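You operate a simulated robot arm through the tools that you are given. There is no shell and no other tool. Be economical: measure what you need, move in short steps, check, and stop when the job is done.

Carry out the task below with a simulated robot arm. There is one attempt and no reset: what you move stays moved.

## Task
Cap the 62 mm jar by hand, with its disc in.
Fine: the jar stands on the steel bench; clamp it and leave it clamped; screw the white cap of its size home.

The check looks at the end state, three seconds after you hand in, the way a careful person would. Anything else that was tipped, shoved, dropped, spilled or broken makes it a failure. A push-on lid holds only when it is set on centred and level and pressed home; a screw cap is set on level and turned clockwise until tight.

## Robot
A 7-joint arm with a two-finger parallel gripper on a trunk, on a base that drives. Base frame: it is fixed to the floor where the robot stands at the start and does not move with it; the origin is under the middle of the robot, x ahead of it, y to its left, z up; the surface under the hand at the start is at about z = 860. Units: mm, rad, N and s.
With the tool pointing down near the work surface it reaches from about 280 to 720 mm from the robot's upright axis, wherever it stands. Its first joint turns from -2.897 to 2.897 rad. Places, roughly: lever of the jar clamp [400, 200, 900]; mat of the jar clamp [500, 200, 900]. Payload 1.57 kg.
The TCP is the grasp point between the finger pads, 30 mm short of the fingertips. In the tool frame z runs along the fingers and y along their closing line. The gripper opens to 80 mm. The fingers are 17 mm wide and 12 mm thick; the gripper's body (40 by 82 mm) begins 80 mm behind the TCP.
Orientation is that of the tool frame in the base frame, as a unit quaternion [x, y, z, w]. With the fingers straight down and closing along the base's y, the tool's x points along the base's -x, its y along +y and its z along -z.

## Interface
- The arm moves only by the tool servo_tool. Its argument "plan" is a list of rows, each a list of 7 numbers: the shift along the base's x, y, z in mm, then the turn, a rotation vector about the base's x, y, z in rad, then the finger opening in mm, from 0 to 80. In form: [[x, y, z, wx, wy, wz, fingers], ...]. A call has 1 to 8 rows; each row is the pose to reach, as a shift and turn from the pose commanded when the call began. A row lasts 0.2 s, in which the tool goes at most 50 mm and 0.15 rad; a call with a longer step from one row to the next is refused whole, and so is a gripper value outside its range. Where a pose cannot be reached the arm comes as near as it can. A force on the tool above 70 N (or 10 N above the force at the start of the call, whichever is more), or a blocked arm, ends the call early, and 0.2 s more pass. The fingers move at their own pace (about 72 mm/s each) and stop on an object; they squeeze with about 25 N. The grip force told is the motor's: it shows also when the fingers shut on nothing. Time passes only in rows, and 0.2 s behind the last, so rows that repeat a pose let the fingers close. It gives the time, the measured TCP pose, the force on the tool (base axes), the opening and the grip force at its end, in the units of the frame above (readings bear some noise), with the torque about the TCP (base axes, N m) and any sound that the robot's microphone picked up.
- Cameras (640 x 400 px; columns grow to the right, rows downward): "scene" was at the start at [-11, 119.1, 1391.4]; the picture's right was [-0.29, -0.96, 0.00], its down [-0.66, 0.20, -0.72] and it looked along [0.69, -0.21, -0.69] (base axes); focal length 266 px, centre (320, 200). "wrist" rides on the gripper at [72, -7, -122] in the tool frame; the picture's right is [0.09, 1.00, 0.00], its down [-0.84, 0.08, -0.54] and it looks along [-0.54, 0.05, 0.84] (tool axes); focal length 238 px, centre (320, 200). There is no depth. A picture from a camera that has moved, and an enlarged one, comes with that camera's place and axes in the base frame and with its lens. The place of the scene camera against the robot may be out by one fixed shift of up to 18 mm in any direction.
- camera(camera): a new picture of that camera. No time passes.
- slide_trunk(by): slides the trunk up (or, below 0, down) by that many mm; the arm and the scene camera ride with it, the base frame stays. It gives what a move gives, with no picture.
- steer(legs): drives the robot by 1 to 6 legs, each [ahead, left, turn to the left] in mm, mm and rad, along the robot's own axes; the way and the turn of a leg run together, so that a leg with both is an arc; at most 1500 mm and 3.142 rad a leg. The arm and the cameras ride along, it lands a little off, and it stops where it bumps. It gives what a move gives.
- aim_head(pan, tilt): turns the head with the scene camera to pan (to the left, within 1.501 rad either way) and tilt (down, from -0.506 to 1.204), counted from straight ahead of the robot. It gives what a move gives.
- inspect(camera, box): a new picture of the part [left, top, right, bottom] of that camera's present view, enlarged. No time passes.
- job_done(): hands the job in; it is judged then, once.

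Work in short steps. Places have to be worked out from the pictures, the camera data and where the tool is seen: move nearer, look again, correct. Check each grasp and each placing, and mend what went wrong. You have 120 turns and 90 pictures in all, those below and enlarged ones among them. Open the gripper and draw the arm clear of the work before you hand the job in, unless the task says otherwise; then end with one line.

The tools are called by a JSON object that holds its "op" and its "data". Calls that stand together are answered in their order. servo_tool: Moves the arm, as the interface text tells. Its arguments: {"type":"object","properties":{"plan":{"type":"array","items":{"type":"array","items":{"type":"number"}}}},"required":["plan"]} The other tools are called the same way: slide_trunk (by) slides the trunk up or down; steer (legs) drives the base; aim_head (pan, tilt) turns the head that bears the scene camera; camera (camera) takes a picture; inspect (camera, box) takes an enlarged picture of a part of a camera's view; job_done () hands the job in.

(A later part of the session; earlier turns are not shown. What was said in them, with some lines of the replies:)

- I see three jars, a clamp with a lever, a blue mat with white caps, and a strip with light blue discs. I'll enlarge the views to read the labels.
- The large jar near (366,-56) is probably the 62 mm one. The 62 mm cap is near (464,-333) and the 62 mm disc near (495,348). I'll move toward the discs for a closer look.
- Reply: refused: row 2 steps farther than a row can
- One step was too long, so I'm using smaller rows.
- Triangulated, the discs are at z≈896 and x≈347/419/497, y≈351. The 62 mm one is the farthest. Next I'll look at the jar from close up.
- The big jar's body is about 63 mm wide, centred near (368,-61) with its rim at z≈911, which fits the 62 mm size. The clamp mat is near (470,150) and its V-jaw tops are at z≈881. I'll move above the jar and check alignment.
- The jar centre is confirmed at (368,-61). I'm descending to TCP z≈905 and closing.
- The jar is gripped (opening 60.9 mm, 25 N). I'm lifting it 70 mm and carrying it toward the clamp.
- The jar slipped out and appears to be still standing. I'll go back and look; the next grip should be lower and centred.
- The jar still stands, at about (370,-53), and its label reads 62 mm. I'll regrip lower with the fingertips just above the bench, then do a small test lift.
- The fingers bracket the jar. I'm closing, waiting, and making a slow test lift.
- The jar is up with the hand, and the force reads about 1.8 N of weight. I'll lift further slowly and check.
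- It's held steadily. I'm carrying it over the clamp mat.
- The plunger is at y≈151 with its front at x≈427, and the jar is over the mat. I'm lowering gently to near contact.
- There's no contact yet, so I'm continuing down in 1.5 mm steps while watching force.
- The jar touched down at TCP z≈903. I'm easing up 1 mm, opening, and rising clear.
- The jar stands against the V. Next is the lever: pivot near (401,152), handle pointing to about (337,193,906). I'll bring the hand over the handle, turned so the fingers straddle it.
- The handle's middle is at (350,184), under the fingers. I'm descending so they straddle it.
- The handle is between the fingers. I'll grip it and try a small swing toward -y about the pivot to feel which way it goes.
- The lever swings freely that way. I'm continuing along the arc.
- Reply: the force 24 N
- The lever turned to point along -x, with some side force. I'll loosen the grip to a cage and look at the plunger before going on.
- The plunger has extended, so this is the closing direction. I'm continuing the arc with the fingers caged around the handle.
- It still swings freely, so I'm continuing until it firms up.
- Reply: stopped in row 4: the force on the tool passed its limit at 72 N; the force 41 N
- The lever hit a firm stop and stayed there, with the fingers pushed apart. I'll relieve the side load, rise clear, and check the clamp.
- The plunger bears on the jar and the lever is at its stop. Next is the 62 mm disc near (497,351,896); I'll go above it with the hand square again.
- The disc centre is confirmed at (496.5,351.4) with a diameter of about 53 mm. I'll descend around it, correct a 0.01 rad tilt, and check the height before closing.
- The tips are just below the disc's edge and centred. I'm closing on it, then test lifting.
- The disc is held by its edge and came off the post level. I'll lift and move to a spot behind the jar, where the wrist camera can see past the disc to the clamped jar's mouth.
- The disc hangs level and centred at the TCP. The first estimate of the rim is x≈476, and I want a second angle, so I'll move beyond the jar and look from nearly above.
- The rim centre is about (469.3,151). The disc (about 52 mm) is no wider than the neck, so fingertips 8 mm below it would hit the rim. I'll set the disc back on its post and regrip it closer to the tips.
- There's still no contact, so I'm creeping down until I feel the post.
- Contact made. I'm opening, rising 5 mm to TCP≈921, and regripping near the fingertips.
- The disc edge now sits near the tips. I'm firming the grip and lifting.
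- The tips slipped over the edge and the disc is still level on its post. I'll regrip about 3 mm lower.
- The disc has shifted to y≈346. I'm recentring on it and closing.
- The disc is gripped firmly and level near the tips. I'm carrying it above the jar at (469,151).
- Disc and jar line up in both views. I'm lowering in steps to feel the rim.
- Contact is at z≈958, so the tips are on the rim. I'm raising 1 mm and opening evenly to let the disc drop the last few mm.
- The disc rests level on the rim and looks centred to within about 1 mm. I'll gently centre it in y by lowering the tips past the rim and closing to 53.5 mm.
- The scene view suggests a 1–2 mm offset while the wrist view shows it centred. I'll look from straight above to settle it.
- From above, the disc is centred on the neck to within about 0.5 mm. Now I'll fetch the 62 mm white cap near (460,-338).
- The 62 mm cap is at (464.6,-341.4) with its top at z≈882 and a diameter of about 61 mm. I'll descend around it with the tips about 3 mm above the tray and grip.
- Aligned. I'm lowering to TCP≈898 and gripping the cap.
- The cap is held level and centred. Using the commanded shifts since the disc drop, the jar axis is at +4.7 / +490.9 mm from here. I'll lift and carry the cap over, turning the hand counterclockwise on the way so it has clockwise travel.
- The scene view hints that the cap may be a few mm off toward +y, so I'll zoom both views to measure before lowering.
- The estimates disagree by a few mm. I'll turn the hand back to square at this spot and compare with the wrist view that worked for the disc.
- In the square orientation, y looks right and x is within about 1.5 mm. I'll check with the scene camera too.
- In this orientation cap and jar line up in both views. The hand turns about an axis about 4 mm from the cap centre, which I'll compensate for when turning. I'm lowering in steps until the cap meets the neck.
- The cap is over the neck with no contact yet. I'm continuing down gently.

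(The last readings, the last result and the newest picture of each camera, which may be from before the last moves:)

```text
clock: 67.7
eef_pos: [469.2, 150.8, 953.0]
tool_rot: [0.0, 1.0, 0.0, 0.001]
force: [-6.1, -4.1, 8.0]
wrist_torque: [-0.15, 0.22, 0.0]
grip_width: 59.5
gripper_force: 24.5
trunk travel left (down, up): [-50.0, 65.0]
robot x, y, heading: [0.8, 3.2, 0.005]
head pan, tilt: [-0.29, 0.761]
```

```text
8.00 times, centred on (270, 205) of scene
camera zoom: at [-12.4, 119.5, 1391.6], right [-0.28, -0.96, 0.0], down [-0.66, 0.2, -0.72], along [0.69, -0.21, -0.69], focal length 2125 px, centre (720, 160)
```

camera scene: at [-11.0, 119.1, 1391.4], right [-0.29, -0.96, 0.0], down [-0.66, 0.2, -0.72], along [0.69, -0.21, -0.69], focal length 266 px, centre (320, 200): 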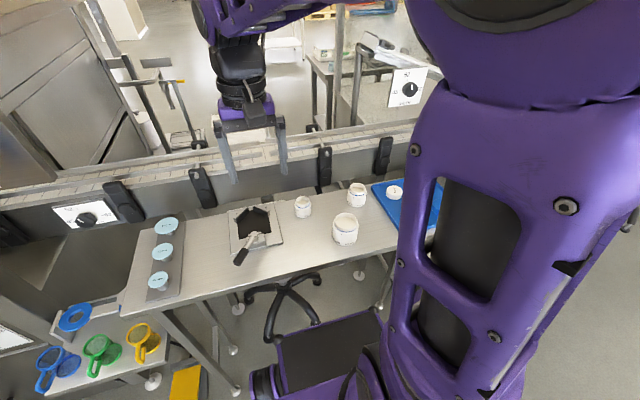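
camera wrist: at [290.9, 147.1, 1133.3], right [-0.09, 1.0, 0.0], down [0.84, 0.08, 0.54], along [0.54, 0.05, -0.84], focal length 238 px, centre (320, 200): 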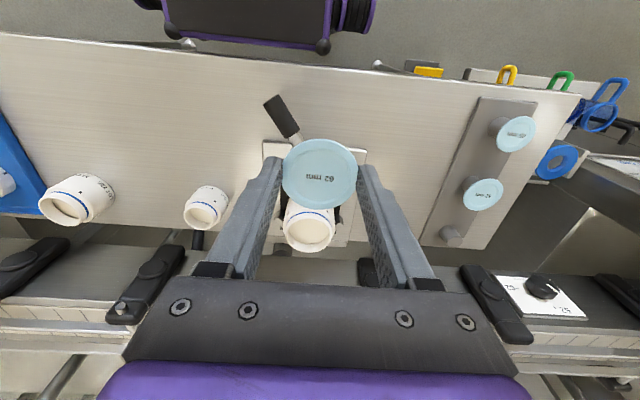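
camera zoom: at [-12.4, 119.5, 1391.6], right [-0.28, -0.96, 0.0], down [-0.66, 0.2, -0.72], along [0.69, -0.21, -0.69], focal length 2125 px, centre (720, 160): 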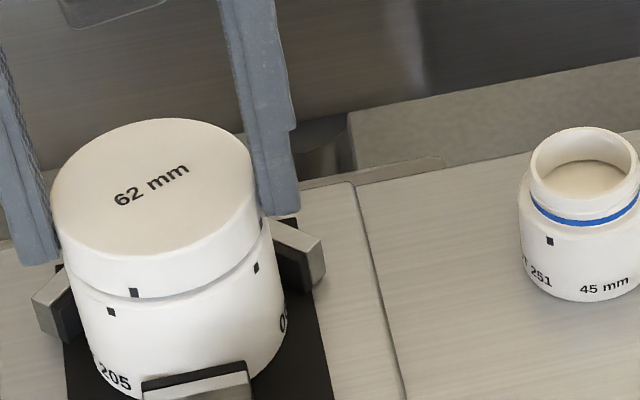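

The cap sits level in contact (8 N up) and has covered the blue line. I'm turning clockwise in small steps with axis compensation, watching torque and side force.

{"op": "servo_tool", "data": {"plan": [[-0.5, -0.3, 0, 0, 0, 0, 40], [-0.45, 0.3, -0.1, 0, 0, -0.15, 40], [-0.3, 1.0, -0.2, 0, 0, -0.3, 40], [-0.1, 1.6, -0.3, 0, 0, -0.45, 40]]}}

{"op": "inspect", "data": {"camera": "scene", "box": [245, 180, 295, 230]}}

```text
clock: 68.7
eef_pos: [467.6, 153.1, 953.2]
tool_rot: [0.224, 0.975, 0.001, 0.002]
force: [0.6, 3.9, 7.3]
wrist_torque: [0.07, -0.01, 0.07]
grip_width: 59.4
gripper_force: 24.6
trunk travel left (down, up): [-50.0, 65.0]
robot x, y, heading: [2.6, 0.7, -0.002]
head pan, tilt: [-0.29, 0.761]
```

```text
8.00 times, centred on (270, 205) of scene
camera zoom: at [-11.9, 120.1, 1391.4], right [-0.28, -0.96, 0.0], down [-0.66, 0.2, -0.72], along [0.69, -0.21, -0.69], focal length 2125 px, centre (720, 160)
```

zoom: 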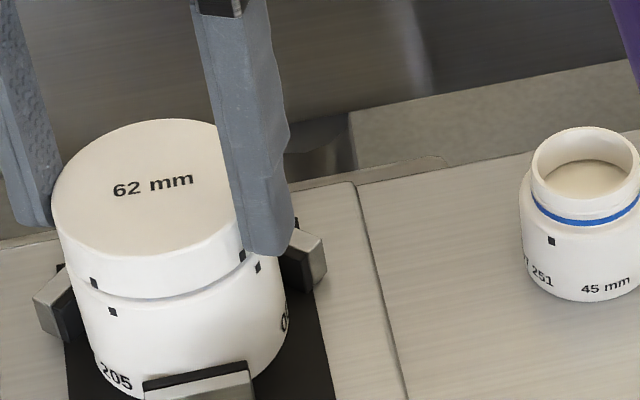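

The cap turns with the hand at low torque (0.07 N·m). I'm continuing clockwise.

{"op": "servo_tool", "data": {"plan": [[0.3, 0.8, -0.1, 0, 0, -0.15, 40], [0.7, 1.3, -0.2, 0, 0, -0.3, 40], [1.2, 1.7, -0.3, 0, 0, -0.45, 40], [1.7, 2.1, -0.4, 0, 0, -0.6, 40], [2.3, 2.4, -0.5, 0, 0, -0.75, 40], [2.9, 2.6, -0.6, 0, 0, -0.9, 40]]}}

```text
clock: 70.1
eef_pos: [471.6, 154.5, 952.2]
tool_rot: [0.626, 0.78, 0.0, 0.002]
force: [8.2, 6.7, 11.0]
wrist_torque: [0.21, -0.28, 0.04]
grip_width: 59.7
gripper_force: 24.5
trunk travel left (down, up): [-50.0, 65.0]
robot x, y, heading: [-1.9, 1.5, 0.005]
head pan, tilt: [-0.29, 0.761]
```

About 1.35 rad turned and torque is still low. I'm correcting the side load a little and continuing.

{"op": "servo_tool", "data": {"plan": [[0.6, 0.5, 0, 0, 0, 0, 40], [1.3, 0.6, -0.1, 0, 0, -0.15, 40], [1.9, 0.6, -0.2, 0, 0, -0.3, 40], [2.5, 0.5, -0.3, 0, 0, -0.45, 40], [3.1, 0.3, -0.3, 0, 0, -0.6, 40], [3.7, 0, -0.4, 0, 0, -0.75, 40], [4.2, -0.3, -0.4, 0, 0, -0.9, 40]]}}

{"op": "inspect", "data": {"camera": "scene", "box": [245, 180, 295, 230]}}

```text
clock: 71.7
eef_pos: [475.0, 153.5, 951.2]
tool_rot: [0.903, 0.429, 0.0, 0.001]
force: [2.1, 1.7, 14.3]
wrist_torque: [-0.09, 0.06, 0.02]
grip_width: 59.5
gripper_force: 25.1
trunk travel left (down, up): [-50.0, 65.0]
robot x, y, heading: [0.6, -3.7, -0.001]
head pan, tilt: [-0.29, 0.761]
```

```text
8.00 times, centred on (270, 205) of scene
camera zoom: at [-12.2, 119.8, 1391.5], right [-0.28, -0.96, 0.0], down [-0.66, 0.2, -0.72], along [0.69, -0.21, -0.69], focal length 2125 px, centre (720, 160)
```

zoom: 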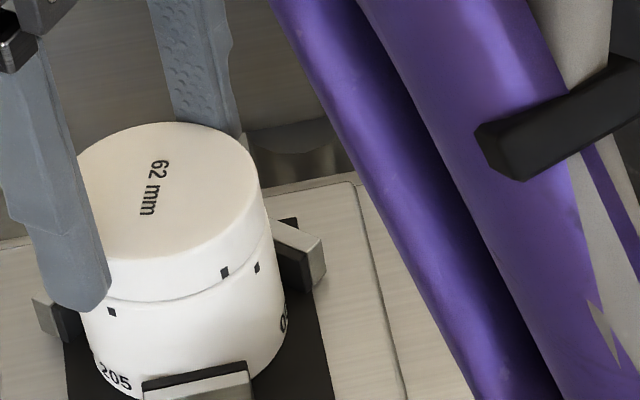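

The cap has followed the hand round (2.25 rad) and side forces are small, so the axis model works. I'm opening and swinging the hand back for another bite.

{"op": "servo_tool", "data": {"plan": [[0, 0, 0.5, 0, 0, 0, 66], [0, 0, 1, 0, 0, 0, 74], [-0.6, 0.3, 1, 0, 0, 0.15, 74], [-1.15, 0.6, 1, 0, 0, 0.3, 74], [-1.7, 0.84, 1, 0, 0, 0.45, 74], [-2.36, 0.95, 1, 0, 0, 0.6, 74], [-3, 0.94, 1, 0, 0, 0.75, 74], [-3.64, 0.85, 1, 0, 0, 0.9, 74]]}}

{"op": "servo_tool", "data": {"plan": [[-0.6, -0.2, 0, 0, 0, 0.15, 74], [-1.2, -0.5, 0, 0, 0, 0.3, 74], [-1.73, -0.83, 0, 0, 0, 0.45, 74], [-2.2, -1.3, 0, 0, 0, 0.6, 74], [-2.6, -1.8, 0, 0, 0, 0.75, 74], [-2.93, -2.33, 0, 0, 0, 0.9, 74], [-3.15, -2.9, 0, 0, 0, 1.05, 74], [-3.3, -3.56, 0, 0, 0, 1.2, 74]]}}

{"op": "servo_tool", "data": {"plan": [[-0.05, -0.64, 0, 0, 0, 0.15, 74], [0, -1.28, 0, 0, 0, 0.3, 74], [0.15, -1.9, 0, 0, 0, 0.45, 74], [0.4, -2.5, 0, 0, 0, 0.6, 74], [0.7, -3.1, 0, 0, 0, 0.75, 74], [0.7, -3.1, 0, 0, 0, 0.75, 74]]}}

{"op": "inspect", "data": {"camera": "wrist", "box": [220, 80, 420, 280]}}

```text
clock: 73.5
eef_pos: [473.0, 154.9, 952.7]
tool_rot: [0.624, 0.781, -0.001, 0.001]
force: [0.1, -0.1, 0.0]
wrist_torque: [-0.03, -0.03, -0.01]
grip_width: 74.1
gripper_force: 0.0
trunk travel left (down, up): [-50.0, 65.0]
robot x, y, heading: [4.9, 4.9, 0.001]
head pan, tilt: [-0.29, 0.761]
```

```text
clock: 75.3
eef_pos: [470.1, 151.5, 952.3]
tool_rot: [0.073, 0.997, -0.001, 0.001]
force: [0.2, 0.3, -0.3]
wrist_torque: [0.0, 0.01, -0.05]
grip_width: 74.4
gripper_force: 0.1
trunk travel left (down, up): [-50.0, 65.0]
robot x, y, heading: [-1.2, -2.1, 0.001]
head pan, tilt: [-0.29, 0.761]
```

```text
clock: 76.7
eef_pos: [468.7, 148.3, 952.1]
tool_rot: [-0.297, 0.955, 0.0, 0.001]
force: [0.3, 0.0, 0.1]
wrist_torque: [0.06, 0.02, 0.01]
grip_width: 74.0
gripper_force: 0.0
trunk travel left (down, up): [-50.0, 65.0]
robot x, y, heading: [1.9, -7.0, 0.002]
head pan, tilt: [-0.29, 0.761]
```

```text
2.00 times, centred on (320, 180) of wrist
camera zoom: at [413.4, 102.5, 1074.2], right [-0.64, 0.77, 0.0], down [0.65, 0.54, 0.54], along [0.42, 0.35, -0.84], focal length 477 px, centre (320, 240)
```

zoom: 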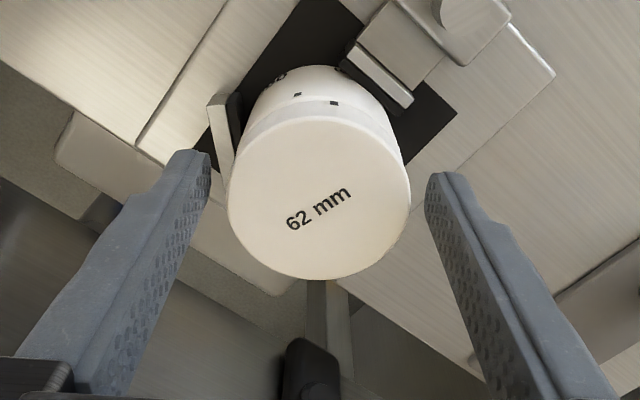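

The hand is centred on the cap. I'm closing and turning clockwise again.

{"op": "servo_tool", "data": {"plan": [[0, 0, 0, 0, 0, 0, 50], [0, 0, 0, 0, 0, 0, 40], [0, 0, -0.5, 0, 0, 0, 40], [-0.3, 0.56, -0.8, 0, 0, -0.15, 40], [-0.56, 1.16, -1, 0, 0, -0.3, 40], [-0.7, 1.8, -1.2, 0, 0, -0.45, 40], [-0.75, 2.43, -1.4, 0, 0, -0.6, 40], [-0.7, 3.07, -1.6, 0, 0, -0.75, 40]]}}

{"op": "servo_tool", "data": {"plan": [[0.15, 0.63, -0.1, 0, 0, -0.15, 40], [0.38, 1.23, -0.2, 0, 0, -0.3, 40], [0.7, 1.8, -0.3, 0, 0, -0.45, 40], [1.1, 2.3, -0.4, 0, 0, -0.6, 40], [1.58, 2.73, -0.5, 0, 0, -0.75, 40], [2.1, 3.1, -0.5, 0, 0, -0.9, 40], [2.7, 3.36, -0.6, 0, 0, -1.05, 40]]}}

```text
clock: 78.5
eef_pos: [468.8, 150.7, 949.3]
tool_rot: [0.077, 0.997, 0.001, 0.001]
force: [0.2, -4.2, 6.0]
wrist_torque: [-0.24, 0.09, -0.02]
grip_width: 59.7
gripper_force: 24.9
trunk travel left (down, up): [-50.0, 65.0]
robot x, y, heading: [-1.7, -0.0, 0.002]
head pan, tilt: [-0.29, 0.761]
```

```text
clock: 80.1
eef_pos: [472.5, 154.1, 950.1]
tool_rot: [0.565, 0.825, -0.001, 0.001]
force: [-3.4, -5.7, 9.1]
wrist_torque: [-0.22, 0.05, 0.02]
grip_width: 59.8
gripper_force: 25.0
trunk travel left (down, up): [-50.0, 65.0]
robot x, y, heading: [-1.0, 1.2, 0.001]
head pan, tilt: [-0.29, 0.761]
```

Torque is still low. I'm continuing the stroke and then checking the picture.

{"op": "servo_tool", "data": {"plan": [[0.4, 0, -0.1, 0, 0, -0.15, 40], [1.0, 0, -0.2, 0, 0, -0.3, 40], [1.6, 0, -0.3, 0, 0, -0.45, 40], [2.3, -0.1, -0.4, 0, 0, -0.6, 40], [2.9, -0.3, -0.5, 0, 0, -0.75, 40], [3.5, -0.6, -0.6, 0, 0, -0.9, 40], [4.0, -0.9, -0.7, 0, 0, -1.05, 40]]}}

{"op": "inspect", "data": {"camera": "scene", "box": [245, 180, 295, 230]}}

```text
clock: 81.7
eef_pos: [476.9, 154.9, 950.0]
tool_rot: [0.903, 0.43, 0.0, 0.001]
force: [4.2, -0.6, 6.9]
wrist_torque: [0.0, -0.04, 0.57]
grip_width: 59.8
gripper_force: 25.8
trunk travel left (down, up): [-50.0, 65.0]
robot x, y, heading: [1.8, 4.2, -0.001]
head pan, tilt: [-0.29, 0.761]
```

```text
8.00 times, centred on (270, 205) of scene
camera zoom: at [-11.5, 119.8, 1391.4], right [-0.28, -0.96, 0.0], down [-0.66, 0.2, -0.72], along [0.69, -0.21, -0.69], focal length 2125 px, centre (720, 160)
```

zoom: 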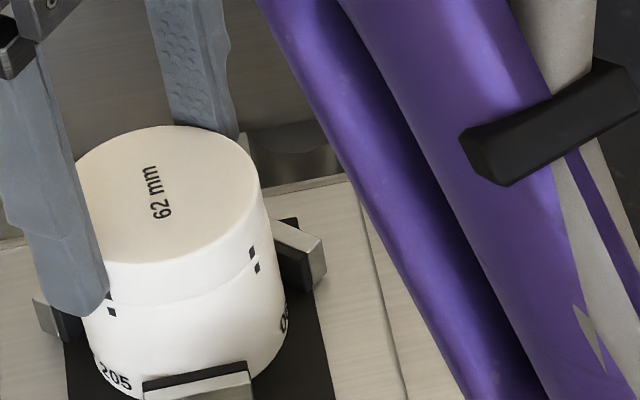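

The cap is seated on the shoulder, both of its ticks line up with the jar's marks, and the torque has risen to 0.57 N·m. One more small nudge will confirm it is tight.

{"op": "servo_tool", "data": {"plan": [[0.3, -0.2, 0, 0, 0, -0.1, 40], [0.3, -0.2, 0, 0, 0, -0.1, 40]]}}

{"op": "inspect", "data": {"camera": "scene", "box": [245, 180, 295, 230]}}

```text
clock: 82.3
eef_pos: [477.8, 154.2, 948.8]
tool_rot: [0.923, 0.385, -0.001, 0.0]
force: [2.5, -0.3, 2.3]
wrist_torque: [-0.02, -0.1, 0.38]
grip_width: 59.4
gripper_force: 24.7
trunk travel left (down, up): [-50.0, 65.0]
robot x, y, heading: [-3.5, -1.1, 0.004]
head pan, tilt: [-0.29, 0.761]
```

```text
8.00 times, centred on (270, 205) of scene
camera zoom: at [-11.4, 119.9, 1391.4], right [-0.28, -0.96, 0.0], down [-0.66, 0.2, -0.72], along [0.69, -0.21, -0.69], focal length 2125 px, centre (720, 160)
```

zoom: 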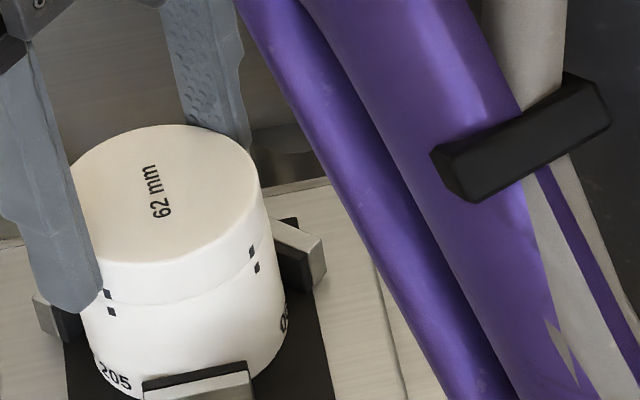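

The fingers now slip while the cap stays put with its marks aligned, so it is tight. I'm releasing and rising clear.

{"op": "servo_tool", "data": {"plan": [[0, 0, 0, 0, 0, 0, 66], [0, 0, 0, 0, 0, 0, 74], [0, 0, 15, 0, 0, 0, 76], [0, 0, 45, 0, 0, 0, 76], [-10, 20, 85, 0, 0, 0.1, 76], [-30, 40, 110, 0, 0, 0.2, 76], [-60, 60, 120, 0, 0, 0.3, 76]]}}

{"op": "camera", "data": {"camera": "scene"}}

{"op": "inspect", "data": {"camera": "scene", "box": [235, 180, 315, 250]}}

```text
clock: 83.9
eef_pos: [415.8, 214.6, 1069.2]
tool_rot: [0.855, 0.519, -0.001, 0.001]
force: [-0.4, 0.0, 0.3]
wrist_torque: [-0.01, 0.0, -0.02]
grip_width: 76.1
gripper_force: 0.1
trunk travel left (down, up): [-50.0, 65.0]
robot x, y, heading: [-3.8, 0.8, 0.003]
head pan, tilt: [-0.29, 0.761]
```

```text
11 pictures are left
camera scene: at [-11.3, 119.9, 1391.4], right [-0.28, -0.96, 0.0], down [-0.66, 0.2, -0.72], along [0.69, -0.21, -0.69], focal length 266 px, centre (320, 200)
```

scene: 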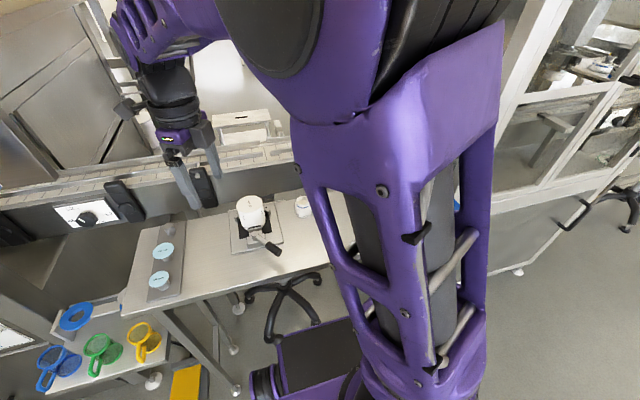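

```text
5.71 times, centred on (275, 215) of scene
camera zoom: at [-11.3, 119.9, 1391.4], right [-0.28, -0.96, 0.0], down [-0.66, 0.2, -0.72], along [0.69, -0.21, -0.69], focal length 1518 px, centre (577, 114)
```

zoom: 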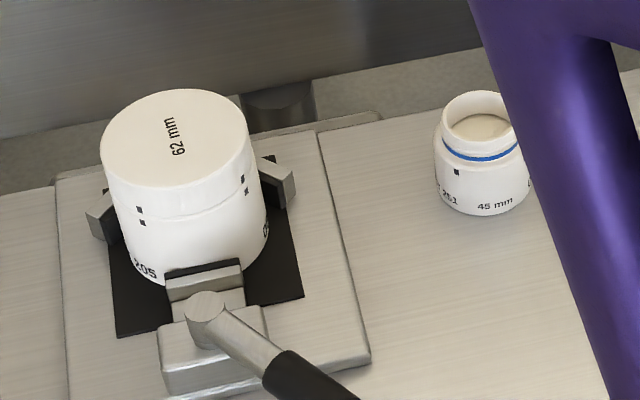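

The cap is level with its marks aligned, the plunger bears on the jar with the lever at its stop, and the arm is clear. Handing in.

{"op": "job_done", "data": {}}

```text
The job is handed in.
```

The 62 mm jar is clamped on the bench with its 62 mm disc in and the white 62 mm cap screwed tight; the arm is clear, and I saw nothing else tipped or spilled. I handed the job in and have no verdict back.
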